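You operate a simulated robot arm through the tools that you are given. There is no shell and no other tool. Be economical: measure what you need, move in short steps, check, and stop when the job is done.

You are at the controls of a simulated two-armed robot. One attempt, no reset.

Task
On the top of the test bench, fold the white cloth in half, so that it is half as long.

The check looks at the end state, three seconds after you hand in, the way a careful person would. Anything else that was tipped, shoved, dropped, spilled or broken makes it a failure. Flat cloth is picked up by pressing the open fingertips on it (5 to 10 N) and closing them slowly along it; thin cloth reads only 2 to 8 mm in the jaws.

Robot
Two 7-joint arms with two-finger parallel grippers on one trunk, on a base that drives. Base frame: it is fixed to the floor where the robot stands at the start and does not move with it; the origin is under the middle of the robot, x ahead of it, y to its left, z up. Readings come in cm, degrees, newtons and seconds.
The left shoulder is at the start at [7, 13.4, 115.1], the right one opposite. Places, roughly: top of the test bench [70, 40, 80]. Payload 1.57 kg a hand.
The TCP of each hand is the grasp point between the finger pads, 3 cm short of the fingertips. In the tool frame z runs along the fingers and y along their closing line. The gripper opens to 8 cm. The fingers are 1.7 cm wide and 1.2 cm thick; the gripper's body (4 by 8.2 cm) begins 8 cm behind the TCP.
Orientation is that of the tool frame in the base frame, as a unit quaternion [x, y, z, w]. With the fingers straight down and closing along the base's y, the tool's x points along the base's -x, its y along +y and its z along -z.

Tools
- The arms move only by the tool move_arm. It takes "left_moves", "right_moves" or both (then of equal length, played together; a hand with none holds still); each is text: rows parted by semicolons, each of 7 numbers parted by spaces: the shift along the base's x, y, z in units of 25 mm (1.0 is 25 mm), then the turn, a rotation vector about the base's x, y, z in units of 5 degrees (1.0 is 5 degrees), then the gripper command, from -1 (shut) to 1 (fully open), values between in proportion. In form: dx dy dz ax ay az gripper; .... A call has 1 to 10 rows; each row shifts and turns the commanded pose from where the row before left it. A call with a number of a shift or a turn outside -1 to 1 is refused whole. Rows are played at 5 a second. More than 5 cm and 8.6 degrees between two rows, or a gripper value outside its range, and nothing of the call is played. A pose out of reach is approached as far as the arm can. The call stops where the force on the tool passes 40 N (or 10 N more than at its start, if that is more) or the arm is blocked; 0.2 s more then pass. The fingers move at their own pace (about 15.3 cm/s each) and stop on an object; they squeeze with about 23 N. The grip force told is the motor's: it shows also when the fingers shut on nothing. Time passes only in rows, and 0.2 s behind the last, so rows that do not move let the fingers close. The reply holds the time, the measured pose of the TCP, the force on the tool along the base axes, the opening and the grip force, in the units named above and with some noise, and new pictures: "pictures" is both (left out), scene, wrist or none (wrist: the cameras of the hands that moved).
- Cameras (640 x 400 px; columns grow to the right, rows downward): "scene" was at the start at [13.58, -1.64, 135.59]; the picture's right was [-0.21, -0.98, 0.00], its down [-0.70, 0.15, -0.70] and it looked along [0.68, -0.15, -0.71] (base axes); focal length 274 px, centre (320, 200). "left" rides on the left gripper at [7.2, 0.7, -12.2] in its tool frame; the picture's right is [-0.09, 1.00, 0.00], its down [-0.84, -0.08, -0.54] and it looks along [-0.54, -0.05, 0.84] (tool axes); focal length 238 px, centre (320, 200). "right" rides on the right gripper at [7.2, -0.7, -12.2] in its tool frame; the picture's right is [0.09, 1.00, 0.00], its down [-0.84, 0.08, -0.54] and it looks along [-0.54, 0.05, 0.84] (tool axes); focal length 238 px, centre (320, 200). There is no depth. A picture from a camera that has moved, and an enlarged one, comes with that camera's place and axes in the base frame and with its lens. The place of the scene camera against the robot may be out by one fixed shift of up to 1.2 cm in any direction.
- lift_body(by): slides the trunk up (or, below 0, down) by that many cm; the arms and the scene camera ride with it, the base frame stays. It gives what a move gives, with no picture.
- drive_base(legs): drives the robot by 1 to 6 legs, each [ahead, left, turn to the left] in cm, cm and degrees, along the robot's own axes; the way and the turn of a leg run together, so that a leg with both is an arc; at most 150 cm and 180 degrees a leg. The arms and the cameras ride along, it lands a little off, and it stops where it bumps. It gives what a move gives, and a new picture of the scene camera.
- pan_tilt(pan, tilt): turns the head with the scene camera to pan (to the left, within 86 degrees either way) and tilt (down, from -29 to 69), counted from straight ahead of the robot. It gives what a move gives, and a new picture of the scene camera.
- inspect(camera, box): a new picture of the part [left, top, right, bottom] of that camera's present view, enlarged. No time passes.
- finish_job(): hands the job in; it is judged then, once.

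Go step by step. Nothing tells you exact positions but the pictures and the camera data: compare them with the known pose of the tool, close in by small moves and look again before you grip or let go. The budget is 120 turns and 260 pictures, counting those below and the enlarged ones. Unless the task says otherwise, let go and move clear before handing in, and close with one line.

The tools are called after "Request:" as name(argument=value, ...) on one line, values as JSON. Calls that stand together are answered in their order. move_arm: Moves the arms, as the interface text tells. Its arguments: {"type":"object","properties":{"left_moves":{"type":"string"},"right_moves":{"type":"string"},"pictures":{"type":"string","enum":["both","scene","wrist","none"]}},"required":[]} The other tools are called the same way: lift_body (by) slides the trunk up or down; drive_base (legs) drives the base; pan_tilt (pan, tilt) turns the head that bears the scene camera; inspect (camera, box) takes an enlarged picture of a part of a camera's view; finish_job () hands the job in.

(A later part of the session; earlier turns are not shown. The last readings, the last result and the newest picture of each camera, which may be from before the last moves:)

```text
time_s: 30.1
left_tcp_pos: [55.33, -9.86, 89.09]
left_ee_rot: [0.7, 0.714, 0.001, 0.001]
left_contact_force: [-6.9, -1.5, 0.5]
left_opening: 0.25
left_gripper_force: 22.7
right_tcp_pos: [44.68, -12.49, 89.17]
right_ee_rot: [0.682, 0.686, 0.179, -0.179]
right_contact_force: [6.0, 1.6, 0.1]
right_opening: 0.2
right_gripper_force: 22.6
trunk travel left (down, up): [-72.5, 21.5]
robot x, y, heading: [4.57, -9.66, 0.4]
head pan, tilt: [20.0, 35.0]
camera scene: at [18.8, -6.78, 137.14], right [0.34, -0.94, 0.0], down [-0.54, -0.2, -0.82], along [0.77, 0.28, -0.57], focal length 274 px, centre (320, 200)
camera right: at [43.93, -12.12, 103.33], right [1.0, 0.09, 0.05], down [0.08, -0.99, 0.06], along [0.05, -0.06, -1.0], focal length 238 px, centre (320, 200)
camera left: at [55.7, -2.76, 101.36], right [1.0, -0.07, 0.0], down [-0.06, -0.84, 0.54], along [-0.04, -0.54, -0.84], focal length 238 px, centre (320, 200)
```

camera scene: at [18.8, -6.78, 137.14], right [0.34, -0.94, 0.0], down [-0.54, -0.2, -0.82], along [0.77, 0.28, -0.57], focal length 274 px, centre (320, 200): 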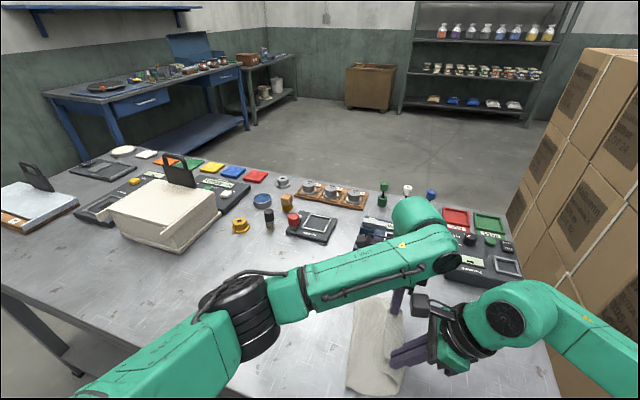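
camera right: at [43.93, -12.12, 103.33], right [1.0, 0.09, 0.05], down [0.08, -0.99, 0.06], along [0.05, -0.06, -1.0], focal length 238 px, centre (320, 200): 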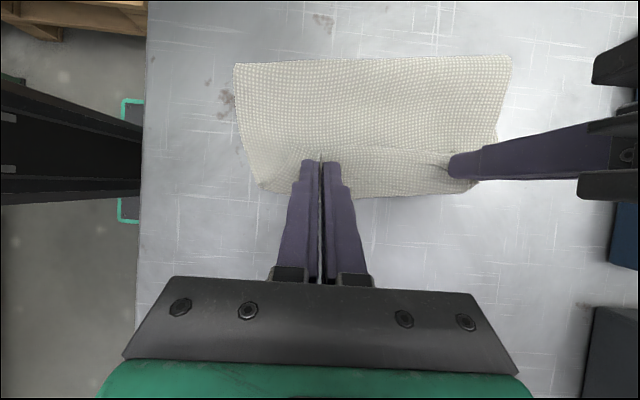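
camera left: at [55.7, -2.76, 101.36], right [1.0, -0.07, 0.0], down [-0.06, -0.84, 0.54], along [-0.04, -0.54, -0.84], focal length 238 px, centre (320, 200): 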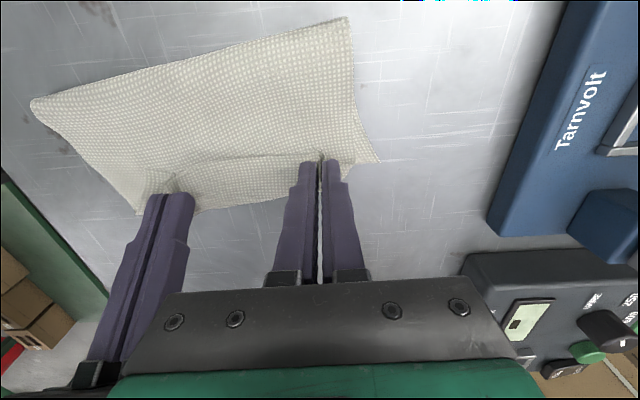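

The flap covers the right half nicely. I lower to touch, then open gently.

Request:
move_arm(left_moves="0 0 -0.15 0 0 0 -1;0 0 -0.12 0 0 0 -1;0 0 0 0 0 0 -1", right_moves="0 0 -0.15 0 0 0 -1;0 0 -0.12 0 0 0 -1;0 0 0 0 0 0 -1", pictures="none")

Request:
move_arm(left_moves="0 0 0 0 0 0 -0.9;0 0 0 0 0 0 -0.8;0 0 0 0 0 0 -0.7;0 0 0 0 0 0 -0.6;0 0 0 0 0 0 -0.5;0 0 0 0 0 0 -0.4;0 0 0 0 0 0 -0.4", right_moves="0 0 0 0 0 0 -0.9;0 0 0 0 0 0 -0.8;0 0 0 0 0 0 -0.7;0 0 0 0 0 0 -0.6;0 0 0 0 0 0 -0.5;0 0 0 0 0 0 -0.4;0 0 0 0 0 0 -0.4", pictures="wrist")

```text
time_s: 30.9
left_tcp_pos: [55.2, -9.84, 88.47]
left_ee_rot: [0.699, 0.715, 0.001, 0.001]
left_contact_force: [-5.3, -2.0, 7.7]
left_opening: 0.26
left_gripper_force: 23.3
right_tcp_pos: [44.53, -12.38, 88.53]
right_ee_rot: [0.682, 0.687, 0.178, -0.179]
right_contact_force: [7.7, 1.2, -0.2]
right_opening: 0.18
right_gripper_force: 23.2
trunk travel left (down, up): [-72.5, 21.5]
robot x, y, heading: [4.73, -9.76, 0.3]
head pan, tilt: [20.0, 35.0]
```

```text
time_s: 32.5
left_tcp_pos: [55.18, -9.76, 88.41]
left_ee_rot: [0.7, 0.715, 0.001, 0.001]
left_contact_force: [1.8, 0.2, 6.6]
left_opening: 2.32
left_gripper_force: 0.1
right_tcp_pos: [44.56, -12.32, 88.58]
right_ee_rot: [0.682, 0.686, 0.178, -0.179]
right_contact_force: [1.2, 0.3, -0.8]
right_opening: 2.43
right_gripper_force: 0.0
trunk travel left (down, up): [-72.5, 21.5]
robot x, y, heading: [4.91, -9.83, -0.1]
head pan, tilt: [20.0, 35.0]
camera right: at [43.82, -12.04, 102.65], right [1.0, 0.09, 0.05], down [0.08, -0.99, 0.06], along [0.05, -0.06, -1.0], focal length 238 px, centre (320, 200)
camera left: at [55.66, -2.63, 100.76], right [1.0, -0.07, 0.0], down [-0.06, -0.84, 0.54], along [-0.04, -0.54, -0.84], focal length 238 px, centre (320, 200)
```

right: 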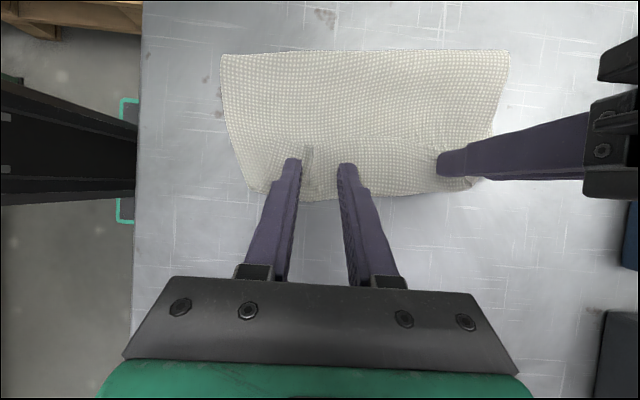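
left: 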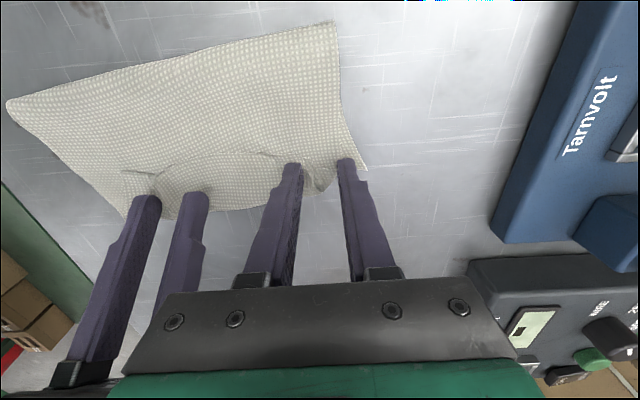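

The cloth is released, with small rucks remaining between the fingers. I lift straight off and look at the cloth.

Request:
move_arm(left_moves="0 0 0.2 0 0 0 -0.4;0 0 0.4 0 0 0 -0.4;0 0 0.6 0 0 0 -0.4;0 0 0.8 0 0 0 -0.4;0 0 0.8 0 0 0 -0.4;0 0.5 0.8 0 0 0 -0.4;0 0.8 0.8 0 0 0 -0.4;0 0.8 0.4 0 0 0 -0.4", right_moves="0 -0.1 0.2 0 0 0 -0.4;0 -0.2 0.4 0 0 0 -0.4;0 -0.3 0.6 0 0 0 -0.4;0 -0.5 0.8 0 0 0 -0.4;0 -0.6 0.8 0 0 0 -0.4;0 -0.6 0.6 0 0 0 -0.4;0 -0.6 0.5 0 0 0 -0.4;0 -0.6 0.4 0 0 0 -0.4", pictures="wrist")

Request:
pan_tilt(pan=0, tilt=60)

```text
time_s: 34.3
left_tcp_pos: [55.22, -4.55, 100.24]
left_ee_rot: [0.7, 0.714, 0.001, 0.0]
left_contact_force: [-0.3, 0.1, -0.8]
left_opening: 2.39
left_gripper_force: 0.0
right_tcp_pos: [44.5, -20.91, 99.31]
right_ee_rot: [0.682, 0.687, 0.178, -0.179]
right_contact_force: [-0.2, 0.2, -0.1]
right_opening: 2.37
right_gripper_force: 0.0
trunk travel left (down, up): [-72.5, 21.5]
robot x, y, heading: [4.56, -9.78, -0.2]
head pan, tilt: [20.0, 35.0]
camera right: at [43.78, -20.57, 113.5], right [1.0, 0.09, 0.05], down [0.08, -0.99, 0.06], along [0.05, -0.06, -1.0], focal length 238 px, centre (320, 200)
camera left: at [55.65, 2.64, 112.52], right [1.0, -0.07, 0.0], down [-0.06, -0.84, 0.54], along [-0.04, -0.54, -0.84], focal length 238 px, centre (320, 200)
```

right: 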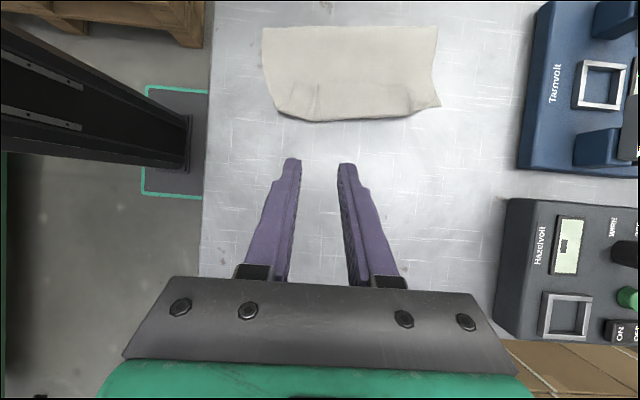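
left: 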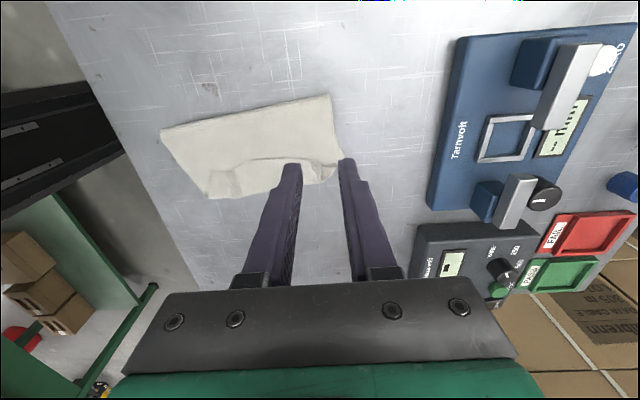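

```text
time_s: 35.2
left_tcp_pos: [55.35, -4.55, 100.18]
left_ee_rot: [0.699, 0.715, 0.001, 0.0]
left_contact_force: [1.2, 0.1, -0.2]
left_opening: 2.38
left_gripper_force: 0.1
right_tcp_pos: [44.56, -20.89, 99.34]
right_ee_rot: [0.681, 0.687, 0.178, -0.18]
right_contact_force: [0.4, -1.1, 0.4]
right_opening: 2.39
right_gripper_force: 0.1
trunk travel left (down, up): [-72.5, 21.5]
robot x, y, heading: [4.74, -9.7, 0.2]
head pan, tilt: [0.0, 60.0]
camera scene: at [17.19, -9.74, 133.71], right [0.0, -1.0, 0.0], down [-0.87, 0.0, -0.5], along [0.5, 0.0, -0.87], focal length 274 px, centre (320, 200)
```

scene: 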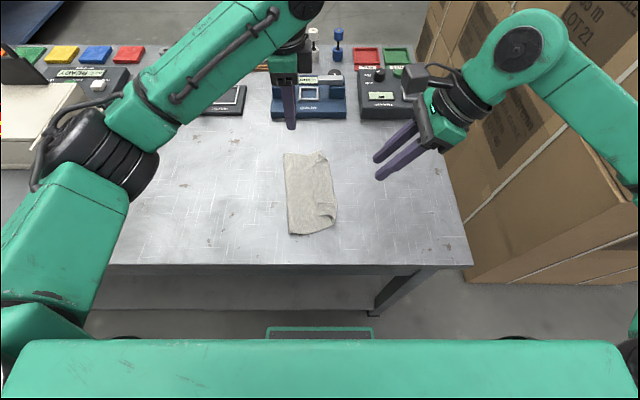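

The cloth is folded roughly in half. I move the left hand aside and take a close look.

Request:
move_arm(left_moves="0 1 0.3 0 0 0 -0.4;0 1 0.3 0 0 0 -0.4;0 1 0 0 0 0 -0.4;0 1 0 0 0 0 -0.4;0 1 0 0 0 0 -0.4", pictures="none")

Request:
inspect(camera="scene", box=[260, 140, 370, 250])

Request:
inspect(camera="right", box=[240, 10, 460, 140])

Request:
inspect(camera="left", box=[160, 160, 480, 360])

```text
time_s: 36.4
left_tcp_pos: [55.12, 8.3, 101.65]
left_ee_rot: [0.7, 0.714, 0.001, 0.001]
left_contact_force: [-0.4, 0.2, 0.8]
left_opening: 2.4
left_gripper_force: 0.1
right_tcp_pos: [44.56, -20.82, 99.25]
right_ee_rot: [0.682, 0.687, 0.178, -0.179]
right_contact_force: [0.1, 0.5, 0.8]
right_opening: 2.43
right_gripper_force: 0.1
trunk travel left (down, up): [-72.5, 21.5]
robot x, y, heading: [4.73, -10.17, 0.1]
head pan, tilt: [0.0, 60.0]
```

```text
3.64 times, centred on (315, 195) of scene
camera zoom: at [17.16, -9.63, 133.71], right [0.0, -1.0, 0.0], down [-0.87, 0.0, -0.5], along [0.5, 0.0, -0.87], focal length 995 px, centre (338, 218)
```

zoom: 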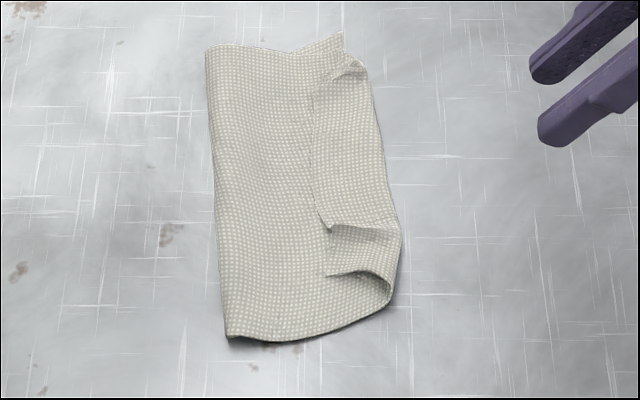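

```text
2.91 times, centred on (350, 75) of right
camera zoom: at [43.81, -20.5, 113.48], right [1.0, 0.09, 0.04], down [0.08, -0.99, 0.06], along [0.05, -0.06, -1.0], focal length 693 px, centre (233, 564)
```

zoom: 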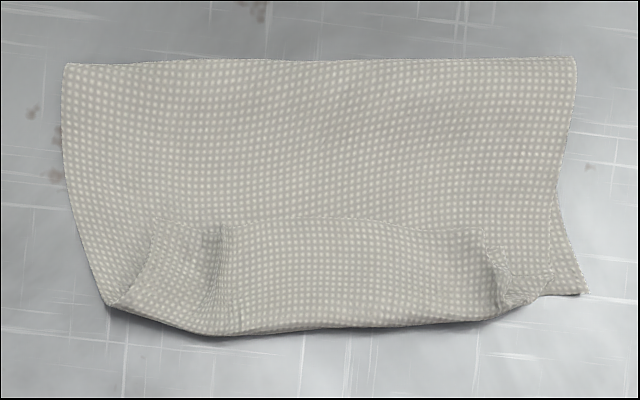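

```text
2.00 times, centred on (320, 260) of left
camera zoom: at [55.58, 15.36, 114.05], right [1.0, -0.07, 0.0], down [-0.06, -0.84, 0.54], along [-0.04, -0.54, -0.84], focal length 477 px, centre (320, 80)
```

zoom: 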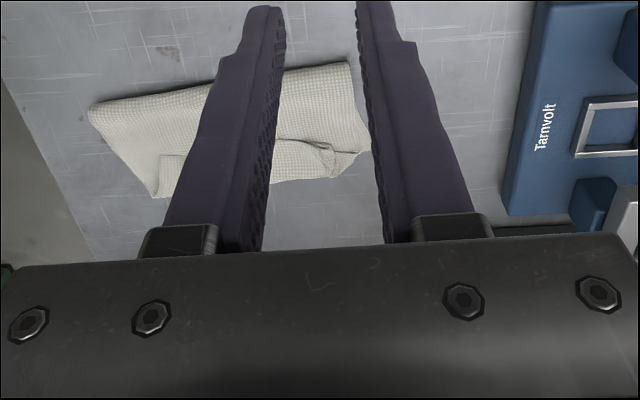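

The fold is in place, but along the right side there is a strip (free edge near y≈-8) whose layering is unclear. I lower the right camera for a closer look, keeping its fingers off the cloth.

Request:
move_arm(right_moves="0.5 0.1 -0.6 0 0 0 -0.4;0.5 0.1 -0.6 0 0 0 -0.4;0.5 0 -0.6 0 0 0 -0.4;0 0 -0.4 0 0 0 -0.4;0 0 0 0 0 0 -0.4", pictures="none")

Request:
inspect(camera="right", box=[160, 20, 480, 190])

Request:
inspect(camera="scene", box=[300, 145, 350, 190])

Request:
inspect(camera="scene", box=[300, 190, 350, 240])

```text
time_s: 37.6
left_tcp_pos: [55.22, 8.27, 101.7]
left_ee_rot: [0.7, 0.714, 0.0, 0.001]
left_contact_force: [-0.3, 0.0, 0.0]
left_opening: 2.39
left_gripper_force: 0.1
right_tcp_pos: [48.33, -20.42, 93.66]
right_ee_rot: [0.682, 0.686, 0.179, -0.18]
right_contact_force: [-0.2, -0.2, -0.3]
right_opening: 2.4
right_gripper_force: 0.1
trunk travel left (down, up): [-72.5, 21.5]
robot x, y, heading: [4.66, -9.63, 0.1]
head pan, tilt: [0.0, 60.0]
```

```text
2.00 times, centred on (320, 105) of right
camera zoom: at [47.59, -20.2, 107.88], right [1.0, 0.09, 0.04], down [0.08, -0.99, 0.06], along [0.05, -0.06, -1.0], focal length 477 px, centre (320, 390)
```

zoom: 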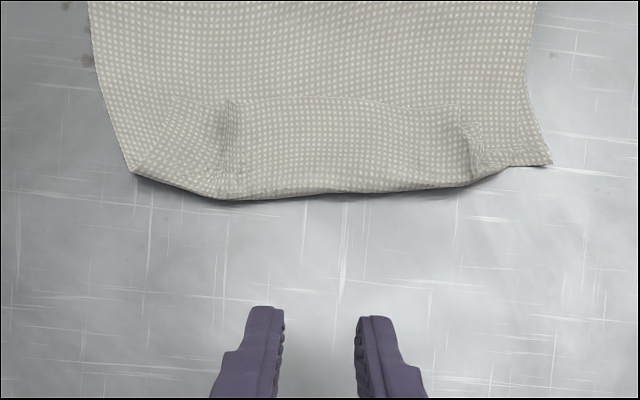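

```text
8.89 times, centred on (325, 168) of scene
camera zoom: at [17.17, -9.73, 133.71], right [0.0, -1.0, 0.0], down [-0.87, 0.0, -0.5], along [0.5, 0.0, -0.87], focal length 2432 px, centre (276, 489)
```

zoom: 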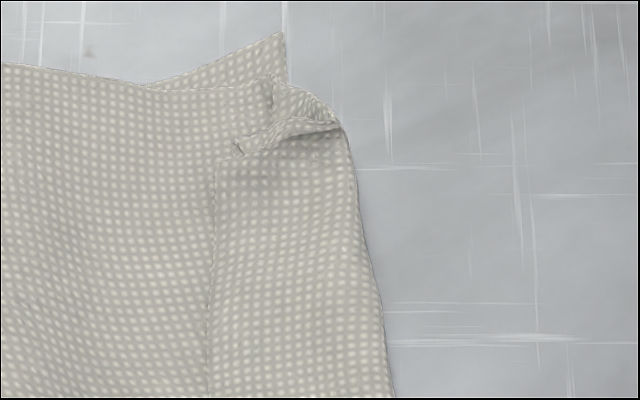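

```text
8.00 times, centred on (325, 215) of scene
camera zoom: at [17.17, -9.73, 133.71], right [0.0, -1.0, 0.0], down [-0.87, 0.0, -0.5], along [0.5, 0.0, -0.87], focal length 2189 px, centre (280, 80)
```

zoom: 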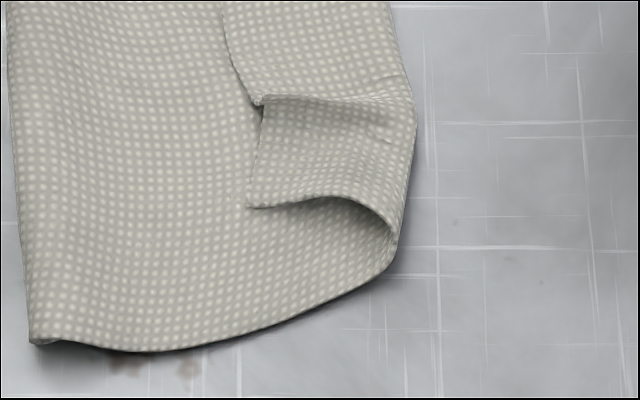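

The top layer's edge is folded back on itself by about 4 cm because the hands never rotated, so the fold line also sits too far right. I'll regrip the two rucks with the hands tilted back, lift, and refold with the hands rotating on a taut arc.

Request:
move_arm(left_moves="0 -0.5 0 -1 0 0 -0.2;0 -0.6 -0.2 -1 0 0 -0.2;0 -0.6 -0.3 -1 0 0 -0.2;-0.1 -0.6 -0.3 -1 0 0 -0.2;-0.1 -0.6 -0.3 -1 0 0 -0.2;-0.1 -0.6 -0.3 -1 0 0 -0.2;-0.1 -0.6 -0.3 -1 0 0 -0.2", right_moves="-0.2 0 0.5 0 0 0 -0.2;-0.3 0 0.5 -1 0 0 -0.2;-0.3 0 0.4 -1 0 0 -0.2;-0.3 0.4 0 -1 0 0 -0.2;-0.3 0.8 0 -1 0 0 -0.2;-0.3 0.8 -0.3 -1 0 0 -0.2;-0.2 0.8 -0.3 -1 0 0 -0.2")

```text
time_s: 39.2
left_tcp_pos: [54.23, -1.83, 97.71]
left_ee_rot: [0.667, 0.681, -0.214, 0.212]
left_contact_force: [0.6, -0.2, 1.7]
left_opening: 3.2
left_gripper_force: 0.0
right_tcp_pos: [43.42, -13.53, 95.54]
right_ee_rot: [0.706, 0.709, -0.006, 0.004]
right_contact_force: [0.1, 1.0, 0.4]
right_opening: 3.17
right_gripper_force: 0.0
trunk travel left (down, up): [-72.5, 21.5]
robot x, y, heading: [4.89, -9.44, -0.1]
head pan, tilt: [0.0, 60.0]
camera scene: at [17.21, -9.55, 133.71], right [0.0, -1.0, 0.0], down [-0.87, 0.0, -0.5], along [0.5, 0.0, -0.87], focal length 274 px, centre (320, 200)
camera right: at [42.72, -6.13, 107.72], right [1.0, 0.1, 0.0], down [0.08, -0.83, 0.56], along [0.05, -0.55, -0.83], focal length 238 px, centre (320, 200)
camera left: at [54.71, 10.79, 103.6], right [1.0, -0.06, 0.04], down [-0.06, -0.37, 0.93], along [-0.04, -0.93, -0.38], focal length 238 px, centre (320, 200)
```

scene: 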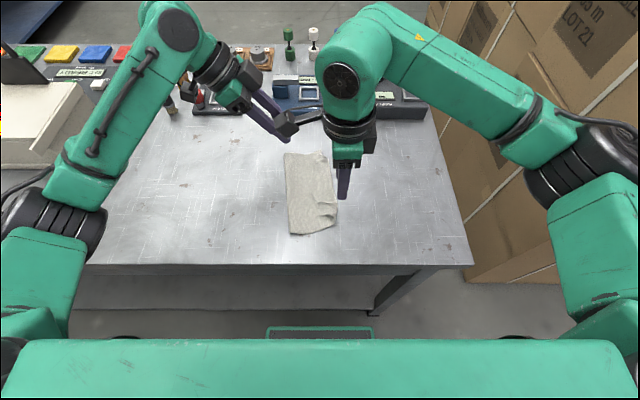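
right: 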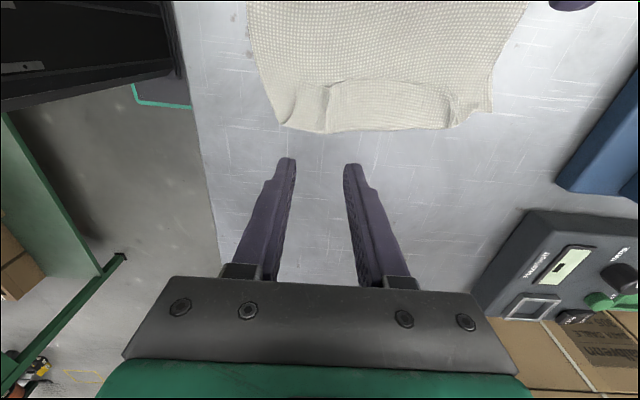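
left: 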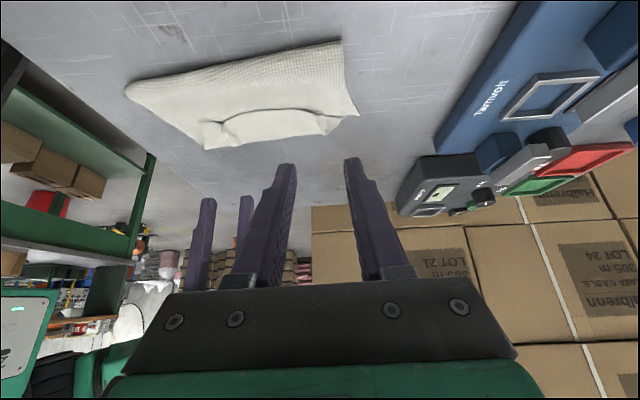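

The view is clear. I bring both hands just above the folded-back strip, aligned with the old rucks near x≈54 and x≈43.5.

Request:
move_arm(left_moves="-0.05 -0.41 -0.46 0 0 0 -0.2;-0.05 -0.41 -0.46 0 0 0 -0.2;-0.05 -0.41 -0.46 0 0 0 -0.2;-0.05 -0.41 -0.46 0 0 0 -0.2;-0.05 -0.41 -0.46 0 0 0 -0.2;-0.05 -0.41 -0.46 0 0 0 -0.2", right_moves="0 0.22 -0.3 0 0 0 -0.2;0 0.22 -0.3 0 0 0 -0.2;0 0.22 -0.3 0 0 0 -0.2;0 0.22 -0.3 0 0 0 -0.2;0 0.22 -0.3 0 0 0 -0.2;0 0.22 -0.3 0 0 0 -0.2")

```text
time_s: 40.6
left_tcp_pos: [53.51, -8.43, 90.76]
left_ee_rot: [0.667, 0.682, -0.213, 0.211]
left_contact_force: [-0.8, 0.1, -0.9]
left_opening: 3.17
left_gripper_force: 0.0
right_tcp_pos: [43.68, -10.2, 91.1]
right_ee_rot: [0.705, 0.709, -0.006, 0.004]
right_contact_force: [-0.3, 0.0, 0.1]
right_opening: 3.2
right_gripper_force: 0.0
trunk travel left (down, up): [-72.5, 21.5]
robot x, y, heading: [4.76, -9.96, 0.0]
head pan, tilt: [0.0, 60.0]
camera scene: at [17.2, -9.75, 133.71], right [0.0, -1.0, 0.0], down [-0.87, 0.0, -0.5], along [0.5, 0.0, -0.87], focal length 274 px, centre (320, 200)
camera right: at [42.91, -2.91, 103.29], right [1.0, 0.1, 0.0], down [0.08, -0.83, 0.55], along [0.05, -0.55, -0.83], focal length 238 px, centre (320, 200)
camera left: at [53.9, 4.42, 96.7], right [1.0, -0.06, 0.04], down [-0.06, -0.38, 0.92], along [-0.04, -0.92, -0.38], focal length 238 px, centre (320, 200)
```

scene: 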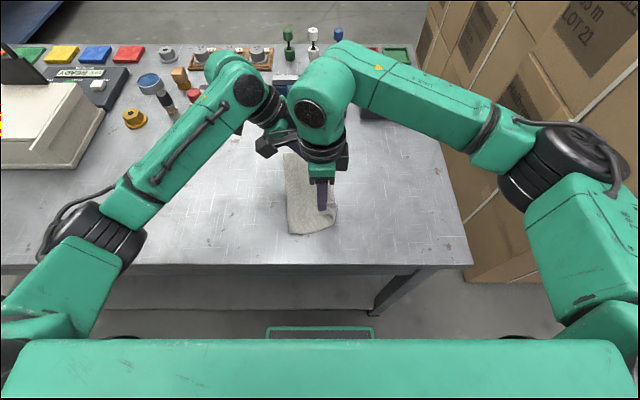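
right: 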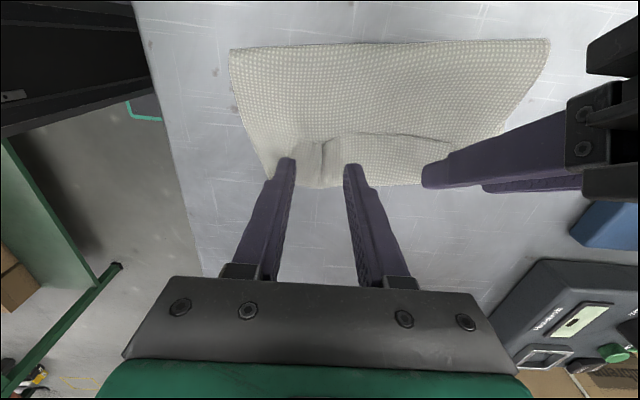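
left: 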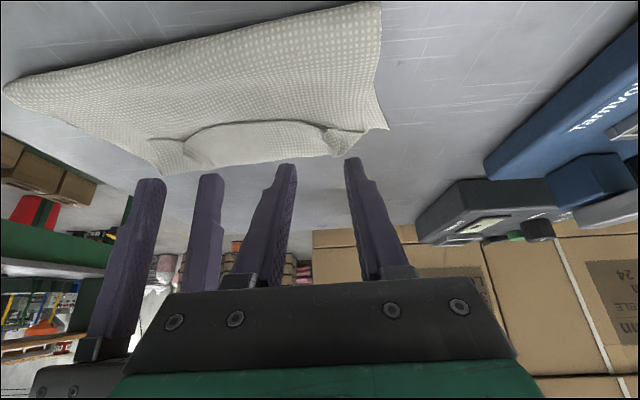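

Alignment is nearly right. I shift the left slightly towards -x and both slightly towards the free edge, then descend to near touch.

Request:
move_arm(left_moves="-0.2 0.08 0 0 0 0 -0.2;-0.2 0.08 -0.1 0 0 0 -0.2;0 0 -0.18 0 0 0 -0.2;0 0 -0.18 0 0 0 -0.2;0 0 0 0 0 0 -0.2", right_moves="-0.2 0.12 0 0 0 0 -0.2;0 0 -0.12 0 0 0 -0.2;0 0 -0.18 0 0 0 -0.2;0 0 -0.18 0 0 0 -0.2;0 0 0 0 0 0 -0.2", pictures="wrist")

```text
time_s: 41.8
left_tcp_pos: [52.42, -7.8, 89.62]
left_ee_rot: [0.667, 0.682, -0.213, 0.211]
left_contact_force: [0.1, -0.6, 0.3]
left_opening: 3.21
left_gripper_force: 0.0
right_tcp_pos: [42.96, -9.85, 90.06]
right_ee_rot: [0.706, 0.709, -0.005, 0.002]
right_contact_force: [-0.4, 0.7, -0.2]
right_opening: 3.21
right_gripper_force: 0.1
trunk travel left (down, up): [-72.5, 21.5]
robot x, y, heading: [4.62, -10.4, 0.2]
head pan, tilt: [0.0, 60.0]
camera right: at [42.37, -2.53, 102.16], right [1.0, 0.1, 0.0], down [0.08, -0.83, 0.55], along [0.05, -0.55, -0.83], focal length 238 px, centre (320, 200)
camera left: at [52.92, 4.91, 95.5], right [1.0, -0.06, 0.04], down [-0.06, -0.38, 0.92], along [-0.04, -0.92, -0.38], focal length 238 px, centre (320, 200)
```

right: 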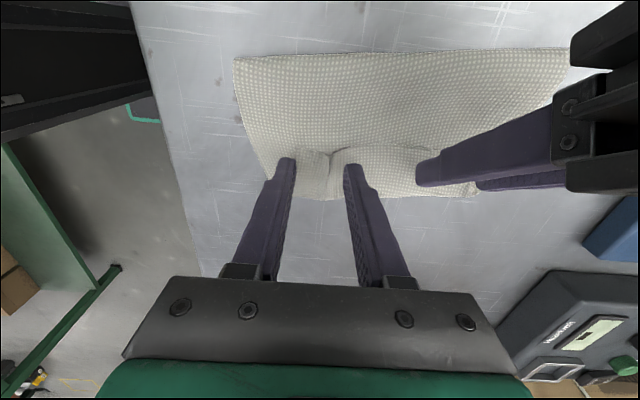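
left: 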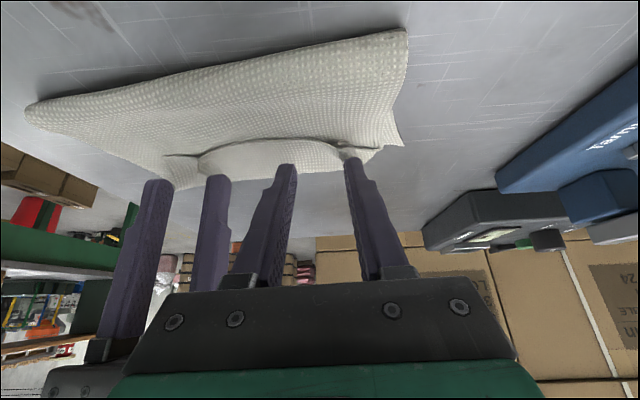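

Both are positioned over the strip near its free edge. I press down gently.

Request:
move_arm(left_moves="0 0 -0.1 0 0 0 -0.2;0 0 -0.1 0 0 0 -0.2;0 0 0 0 0 0 -0.2", right_moves="0 0 -0.14 0 0 0 -0.2;0 0 -0.14 0 0 0 -0.2;0 0 0 0 0 0 -0.2", pictures="none")

```text
time_s: 42.6
left_tcp_pos: [52.55, -7.98, 89.0]
left_ee_rot: [0.667, 0.682, -0.214, 0.211]
left_contact_force: [0.9, 0.1, -0.5]
left_opening: 3.21
left_gripper_force: 0.1
right_tcp_pos: [43.07, -9.79, 89.31]
right_ee_rot: [0.705, 0.709, -0.006, 0.003]
right_contact_force: [-1.0, 0.3, -0.4]
right_opening: 3.2
right_gripper_force: 0.0
trunk travel left (down, up): [-72.5, 21.5]
robot x, y, heading: [4.78, -9.55, 0.2]
head pan, tilt: [0.0, 60.0]
```

Request:
move_arm(left_moves="0 0 -0.1 0 0 0 -0.2;0 0 -0.06 0 0 0 -0.2;0 0 0 0 0 0 -0.2", right_moves="0 0 -0.1 0 0 0 -0.2;0 0 -0.1 0 0 0 -0.2;0 0 0 0 0 0 -0.2", pictures="none")

```text
time_s: 43.4
left_tcp_pos: [52.55, -7.84, 88.83]
left_ee_rot: [0.666, 0.682, -0.214, 0.212]
left_contact_force: [0.6, 1.0, 0.5]
left_opening: 3.2
left_gripper_force: 0.0
right_tcp_pos: [42.96, -9.95, 88.8]
right_ee_rot: [0.705, 0.709, -0.006, 0.004]
right_contact_force: [-0.5, 0.2, -0.2]
right_opening: 3.18
right_gripper_force: 0.0
trunk travel left (down, up): [-72.5, 21.5]
robot x, y, heading: [4.96, -9.99, 0.2]
head pan, tilt: [0.0, 60.0]
```

Request:
move_arm(left_moves="0 0 -0.1 0 0 0 -0.2;0 0 -0.08 0 0 0 -0.2;0 0 0 0 0 0 -0.2", right_moves="0 0 -0.08 0 0 0 -0.2;0 0 -0.08 0 0 0 -0.2;0 0 0 0 0 0 -0.2", pictures="wrist")

```text
time_s: 44.2
left_tcp_pos: [52.59, -7.83, 88.3]
left_ee_rot: [0.667, 0.681, -0.214, 0.212]
left_contact_force: [-1.0, 0.9, 4.3]
left_opening: 3.23
left_gripper_force: 0.1
right_tcp_pos: [43.07, -9.81, 88.5]
right_ee_rot: [0.705, 0.709, -0.007, 0.004]
right_contact_force: [-0.4, -0.7, 0.3]
right_opening: 3.2
right_gripper_force: 0.0
trunk travel left (down, up): [-72.5, 21.5]
robot x, y, heading: [5.09, -10.07, 0.3]
head pan, tilt: [0.0, 60.0]
camera right: at [42.31, -2.57, 100.53], right [1.0, 0.1, 0.0], down [0.08, -0.83, 0.55], along [0.05, -0.55, -0.83], focal length 238 px, centre (320, 200)
camera left: at [52.95, 4.93, 94.23], right [1.0, -0.06, 0.04], down [-0.06, -0.38, 0.92], along [-0.04, -0.92, -0.38], focal length 238 px, centre (320, 200)
```

right: 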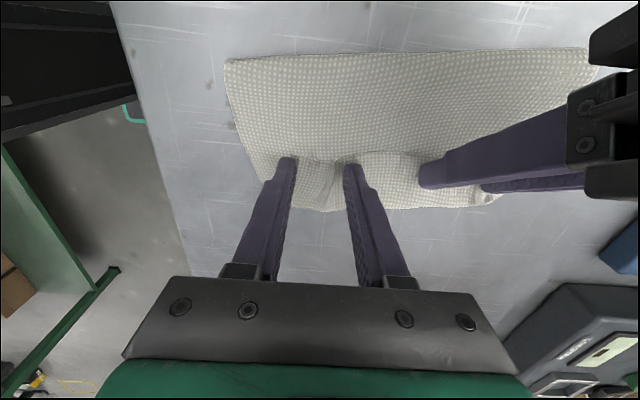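
left: 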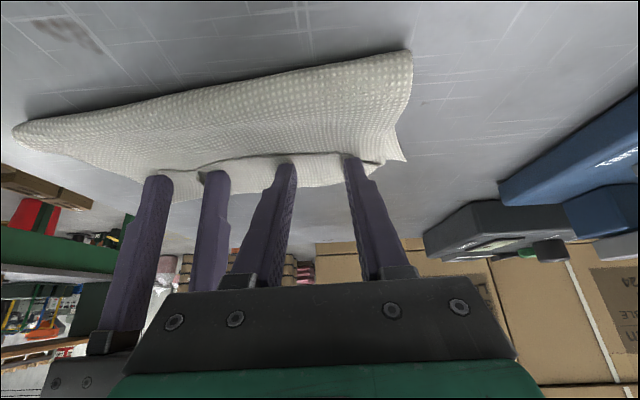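

The left is touching at 4 N and the right is about to. I press a bit more.

Request:
move_arm(left_moves="0 0 -0.03 0 0 0 -0.2;0 0 0 0 0 0 -0.2", right_moves="0 0 -0.12 0 0 0 -0.2;0 0 0 0 0 0 -0.2", pictures="none")

```text
time_s: 44.8
left_tcp_pos: [52.46, -7.85, 88.27]
left_ee_rot: [0.668, 0.681, -0.214, 0.212]
left_contact_force: [0.8, 0.1, 4.9]
left_opening: 3.26
left_gripper_force: 0.7
right_tcp_pos: [43.07, -9.83, 88.35]
right_ee_rot: [0.705, 0.709, -0.006, 0.004]
right_contact_force: [1.7, -1.1, 13.6]
right_opening: 3.2
right_gripper_force: 0.0
trunk travel left (down, up): [-72.5, 21.5]
robot x, y, heading: [4.8, -9.65, -0.3]
head pan, tilt: [0.0, 60.0]
```

Both are pressing, left 5 N and right 14 N. I close slowly, adding a little on the left.

Request:
move_arm(left_moves="0 0 -0.05 0 0 0 -0.27;0 0 0 0 0 0 -0.34;0 0 0 0 0 0 -0.42;0 0 0 0 0 0 -0.5;0 0 0 0 0 0 -0.58;0 0 0 0 0 0 -0.66;0 0 0 0 0 0 -0.74;0 0 0 0 0 0 -0.82;0 0 0 0 0 0 -0.91;0 0 0 0 0 0 -1", right_moves="0 0 0 0 0 0 -0.27;0 0 0 0 0 0 -0.34;0 0 0 0 0 0 -0.42;0 0 0 0 0 0 -0.5;0 0 0 0 0 0 -0.58;0 0 0 0 0 0 -0.66;0 0 0 0 0 0 -0.74;0 0 0 0 0 0 -0.82;0 0 0 0 0 0 -0.91;0 0 0 0 0 0 -1", pictures="wrist")

```text
time_s: 47.0
left_tcp_pos: [52.22, -7.86, 88.16]
left_ee_rot: [0.667, 0.681, -0.213, 0.212]
left_contact_force: [-1.5, 0.1, 4.1]
left_opening: 0.18
left_gripper_force: 22.8
right_tcp_pos: [42.79, -9.79, 88.25]
right_ee_rot: [0.705, 0.709, -0.005, 0.005]
right_contact_force: [2.4, 0.1, 23.6]
right_opening: 0.41
right_gripper_force: 23.6
trunk travel left (down, up): [-72.5, 21.5]
robot x, y, heading: [4.68, -10.16, 0.2]
head pan, tilt: [0.0, 60.0]
camera right: at [42.1, -2.56, 100.38], right [1.0, 0.1, 0.0], down [0.08, -0.83, 0.55], along [0.05, -0.55, -0.83], focal length 238 px, centre (320, 200)
camera left: at [52.67, 4.97, 94.18], right [1.0, -0.06, 0.05], down [-0.06, -0.38, 0.92], along [-0.04, -0.92, -0.38], focal length 238 px, centre (320, 200)
```

right: 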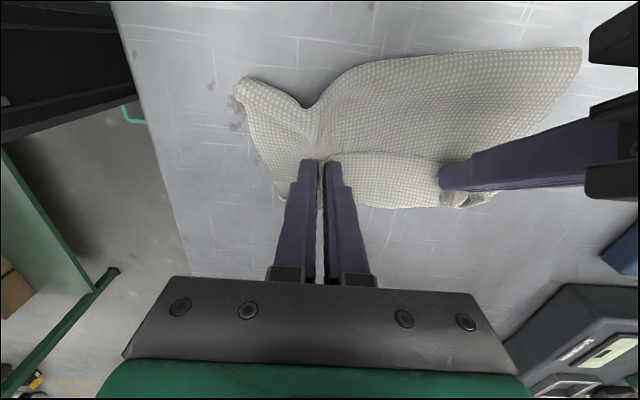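
left: 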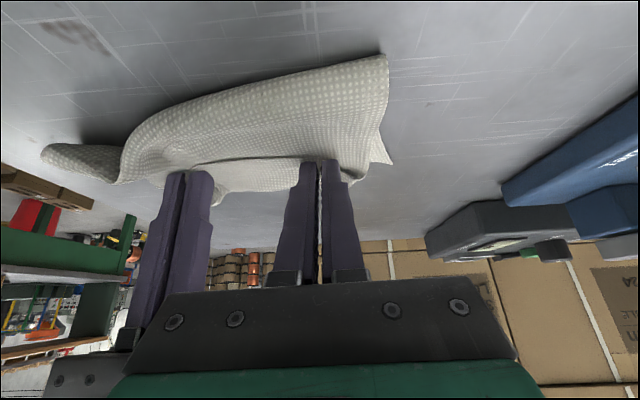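

The left has the flap only, but the right also caught the layer beneath. I open the right, then raise the left a little so the strip lifts and the right can grip it alone.

Request:
move_arm(left_moves="0 0 0 0 0 0 -1;0 0 0 0 0 0 -1;0 0 0 0 0 0 -1;0 0 0 0 0 0 -1;0 0 0.2 0 0 0 -1;0 0.05 0.25 0 0 0 -1;0 0.05 0.25 0 0 0 -1;0 0.05 0.25 0 0 0 -1", right_moves="0 0 0 0 0 0 -0.8;0 0 0 0 0 0 -0.5;0 0 0 0 0 0 -0.2;0 0 0.3 0 0 0 0;0 0 0.3 0 0 0 0;0 0 0.3 0 0 0 0;0 0 0.3 0 0 0 0;0 0 0 0 0 0 0", pictures="wrist")

```text
time_s: 48.8
left_tcp_pos: [52.56, -7.57, 90.39]
left_ee_rot: [0.667, 0.682, -0.214, 0.211]
left_contact_force: [0.3, 0.6, 0.4]
left_opening: 0.19
left_gripper_force: 23.1
right_tcp_pos: [43.03, -9.84, 90.94]
right_ee_rot: [0.705, 0.709, -0.006, 0.004]
right_contact_force: [0.3, 0.7, 0.9]
right_opening: 4.02
right_gripper_force: 0.1
trunk travel left (down, up): [-72.5, 21.5]
robot x, y, heading: [4.75, -9.78, 0.3]
head pan, tilt: [0.0, 60.0]
camera right: at [42.31, -2.55, 103.22], right [1.0, 0.1, 0.0], down [0.08, -0.83, 0.55], along [0.05, -0.55, -0.83], focal length 238 px, centre (320, 200)
camera left: at [52.94, 5.26, 96.33], right [1.0, -0.06, 0.04], down [-0.06, -0.38, 0.92], along [-0.04, -0.92, -0.38], focal length 238 px, centre (320, 200)
```

right: 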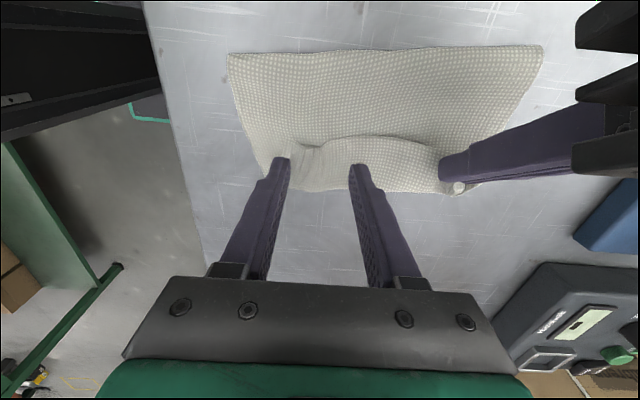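
left: 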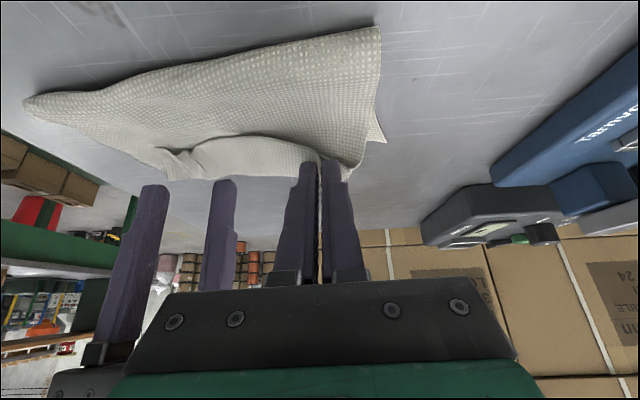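

The cloth sprang back and the left holds its end of the flap. I raise the left more so the strip's near end rises too.

Request:
move_arm(left_moves="0 0.15 0.3 0 0 0 -1;0 0.2 0.3 0 0 0 -1;0 0.2 0.3 0 0 0 -1;0 0.2 0.3 0 0 0 -1;0 0.2 0.2 0 0 0 -1", pictures="both")

Request:
inspect(camera="right", box=[200, 30, 520, 230])

```text
time_s: 50.0
left_tcp_pos: [52.38, -5.0, 93.92]
left_ee_rot: [0.667, 0.682, -0.214, 0.21]
left_contact_force: [0.8, -0.5, -0.1]
left_opening: 0.2
left_gripper_force: 23.5
right_tcp_pos: [43.05, -9.87, 91.14]
right_ee_rot: [0.704, 0.71, -0.006, 0.004]
right_contact_force: [0.9, 0.3, 0.4]
right_opening: 4.0
right_gripper_force: 0.1
trunk travel left (down, up): [-72.5, 21.5]
robot x, y, heading: [5.21, -9.86, -0.1]
head pan, tilt: [0.0, 60.0]
camera scene: at [17.17, -9.72, 133.71], right [0.0, -1.0, 0.0], down [-0.87, 0.0, -0.5], along [0.5, 0.0, -0.87], focal length 274 px, centre (320, 200)
camera left: at [52.86, 7.66, 99.9], right [1.0, -0.06, 0.04], down [-0.06, -0.38, 0.92], along [-0.04, -0.92, -0.38], focal length 238 px, centre (320, 200)
```

scene: 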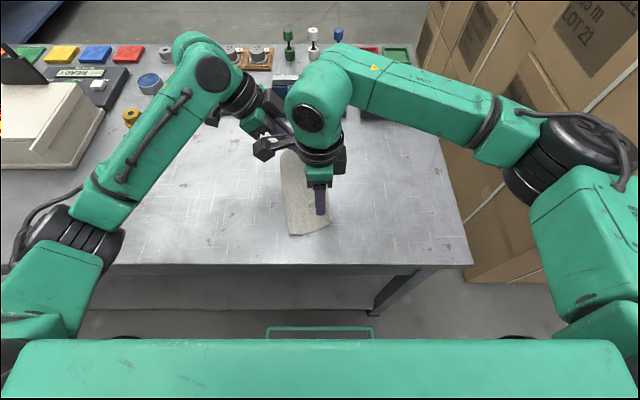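
left: 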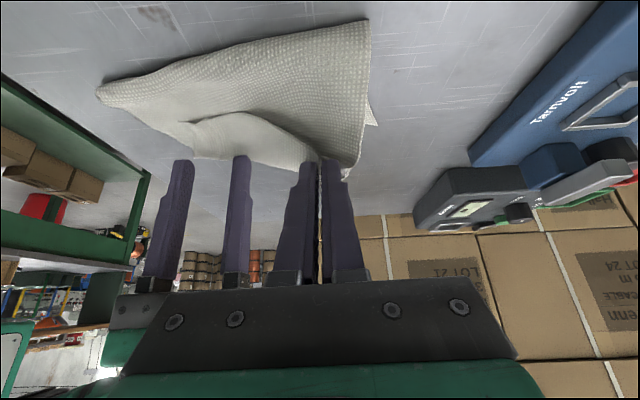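

```text
2.00 times, centred on (360, 130) of right
camera zoom: at [42.3, -2.54, 103.21], right [1.0, 0.1, 0.0], down [0.08, -0.83, 0.55], along [0.05, -0.55, -0.83], focal length 477 px, centre (240, 340)
```

zoom: 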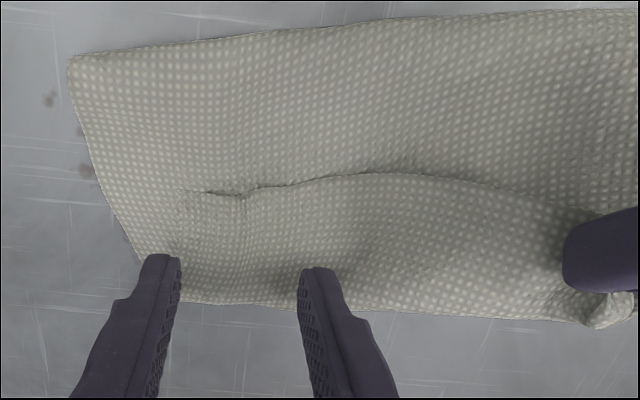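

Rather than fight with the layers, I'll use the left hand to peel the whole top layer back open towards +y. The right can then regrip the near corner on single-layer flat cloth.

Request:
move_arm(left_moves="0 0.6 0.3 0 0 0 -1;0 0.7 0.3 0 0 0 -1;0 0.7 0.3 0 0 0 -1;0 0.7 0 0 0 0 -1;0 0.7 0 0 0 0 -1;0 0.7 -0.2 0 0 0 -1;0 0.7 -0.3 0 0 0 -1;0 0.7 -0.3 0 0 0 -1;0 0.6 -0.3 0 0 0 -1;0 0.4 -0.3 0 0 0 -1", right_moves="0 -0.3 0.6 0 0 0 0;0 -0.5 0.6 0 0 0 0;0 -0.5 0.6 0 0 0 0;0 -0.5 0.6 0 0 0 0;0 -0.3 0 0 0 0 0;0 0 0 0 0 0 0;0 0 0 0 0 0 0;0 0 0 0 0 0 0;0 0 0 0 0 0 0;0 0 0 0 0 0 0")

```text
time_s: 52.2
left_tcp_pos: [52.36, 11.09, 92.57]
left_ee_rot: [0.667, 0.681, -0.214, 0.211]
left_contact_force: [0.6, -0.3, -0.2]
left_opening: 0.22
left_gripper_force: 22.7
right_tcp_pos: [42.96, -15.05, 96.99]
right_ee_rot: [0.705, 0.709, -0.007, 0.003]
right_contact_force: [0.7, 0.3, 0.6]
right_opening: 3.99
right_gripper_force: 0.1
trunk travel left (down, up): [-72.5, 21.5]
robot x, y, heading: [4.76, -9.74, 0.1]
head pan, tilt: [0.0, 60.0]
camera scene: at [17.18, -9.71, 133.71], right [0.0, -1.0, 0.0], down [-0.87, 0.0, -0.5], along [0.5, 0.0, -0.87], focal length 274 px, centre (320, 200)
camera right: at [42.24, -7.82, 109.15], right [1.0, 0.1, 0.0], down [0.08, -0.83, 0.55], along [0.05, -0.55, -0.83], focal length 238 px, centre (320, 200)
camera left: at [52.82, 23.93, 98.61], right [1.0, -0.06, 0.04], down [-0.06, -0.38, 0.92], along [-0.04, -0.92, -0.38], focal length 238 px, centre (320, 200)
```

scene: 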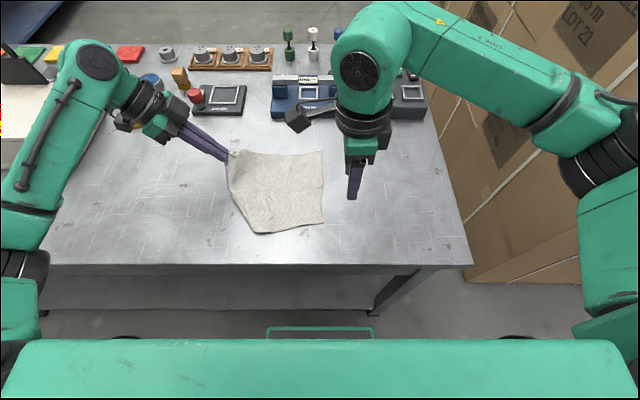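
right: 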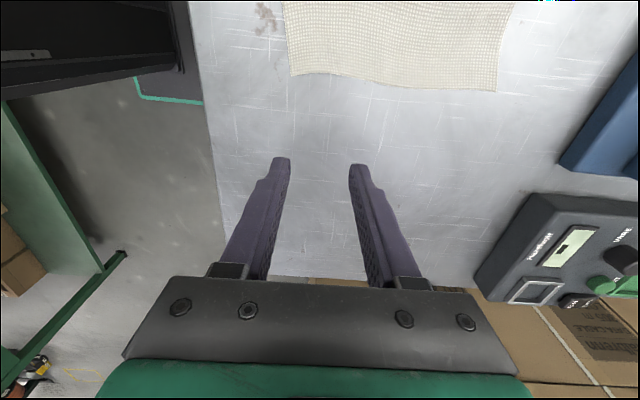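
left: 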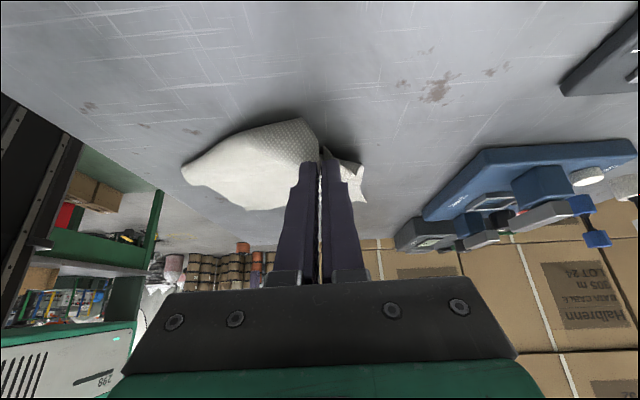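

The cloth is fully open again with the left holding the far corner; the near corner D is at about (38,1.4). I stretch the left corner out to its original place to flatten the cloth.

Request:
move_arm(left_moves="0.1 0.3 -0.2 0 0 0 -1;0.1 0.3 -0.2 0 0 0 -1;0.1 0.3 -0.3 0 0 0 -1;0.1 0.2 -0.3 0 0 0 -1;0 0.1 -0.3 0 0 0 -1;0 0 -0.2 0 0 0 -1", right_moves="-0.4 0.5 0.4 0 0 0 0;-0.4 0.5 0.4 0 0 0 -0.2;-0.4 0.5 0 0 0 0 -0.2;-0.2 0.5 0 0 0 0 -0.2;0 0.5 0 0 0 0 -0.2;0 0 0 0 0 0 -0.2")

```text
time_s: 53.6
left_tcp_pos: [53.65, 14.15, 89.02]
left_ee_rot: [0.668, 0.681, -0.214, 0.211]
left_contact_force: [-0.5, -0.1, -0.2]
left_opening: 0.19
left_gripper_force: 23.1
right_tcp_pos: [39.51, -8.95, 99.15]
right_ee_rot: [0.705, 0.709, -0.005, 0.004]
right_contact_force: [1.2, 0.1, -0.7]
right_opening: 3.18
right_gripper_force: 0.0
trunk travel left (down, up): [-72.5, 21.5]
robot x, y, heading: [5.19, -9.78, 0.1]
head pan, tilt: [0.0, 60.0]
camera scene: at [17.18, -9.77, 133.71], right [0.0, -1.0, 0.0], down [-0.87, 0.0, -0.5], along [0.5, 0.0, -0.87], focal length 274 px, centre (320, 200)
camera right: at [38.82, -1.64, 111.22], right [1.0, 0.1, 0.0], down [0.08, -0.83, 0.55], along [0.05, -0.55, -0.83], focal length 238 px, centre (320, 200)
camera left: at [54.01, 26.84, 94.98], right [1.0, -0.06, 0.04], down [-0.06, -0.38, 0.92], along [-0.04, -0.92, -0.38], focal length 238 px, centre (320, 200)
```

scene: 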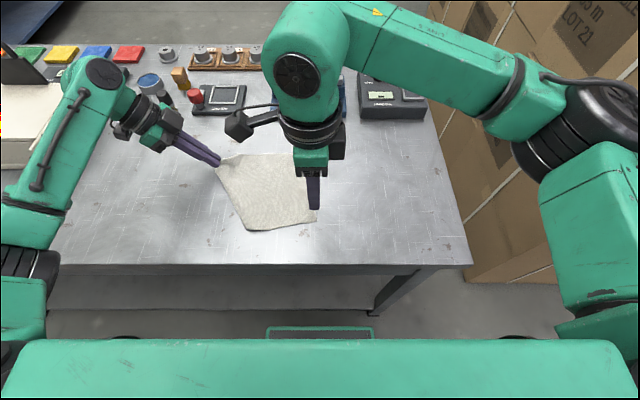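
right: 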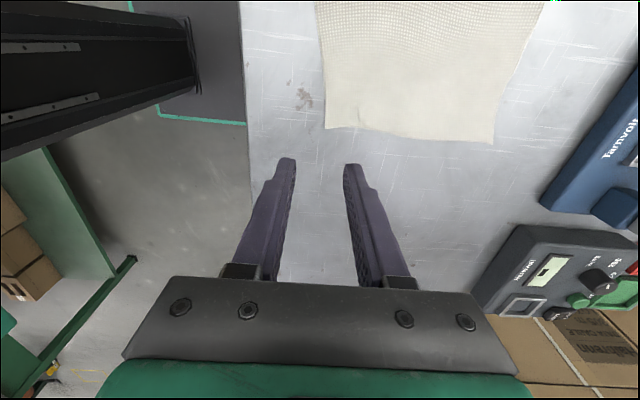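
left: 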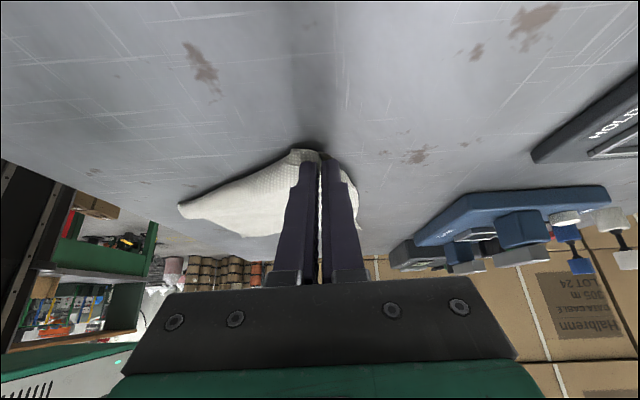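

The near-left corner looks short, so it may still be folded over. I take a closer look.

Request:
inspect(camera="scene", box=[195, 140, 335, 240])

Request:
inspect(camera="left", box=[160, 130, 380, 260])

```text
4.00 times, centred on (265, 190) of scene
camera zoom: at [17.18, -9.77, 133.71], right [0.0, -1.0, 0.0], down [-0.87, 0.0, -0.5], along [0.5, 0.0, -0.87], focal length 1094 px, centre (540, 240)
```

zoom: 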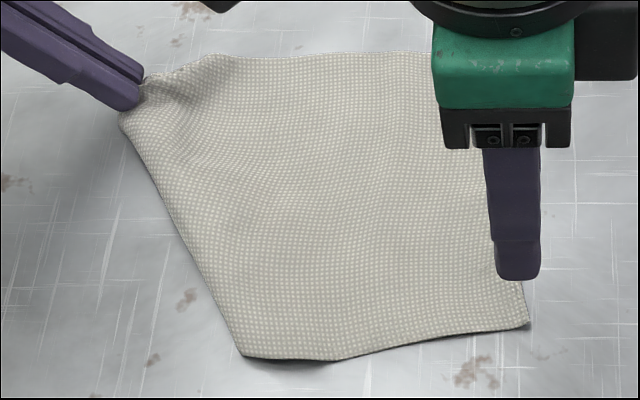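

```text
2.91 times, centred on (270, 195) of left
camera zoom: at [54.01, 26.84, 94.98], right [1.0, -0.06, 0.04], down [-0.06, -0.38, 0.92], along [-0.04, -0.92, -0.38], focal length 693 px, centre (466, 214)
```

zoom: 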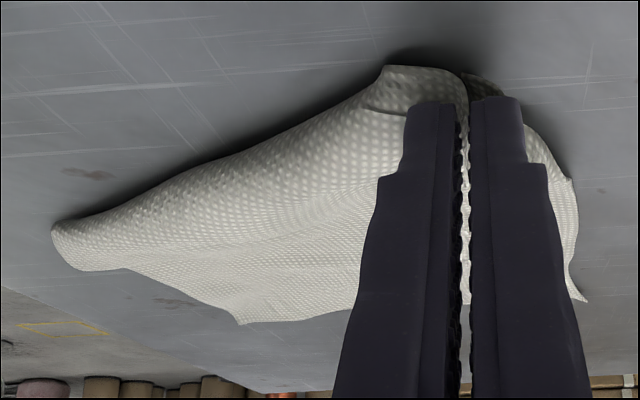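

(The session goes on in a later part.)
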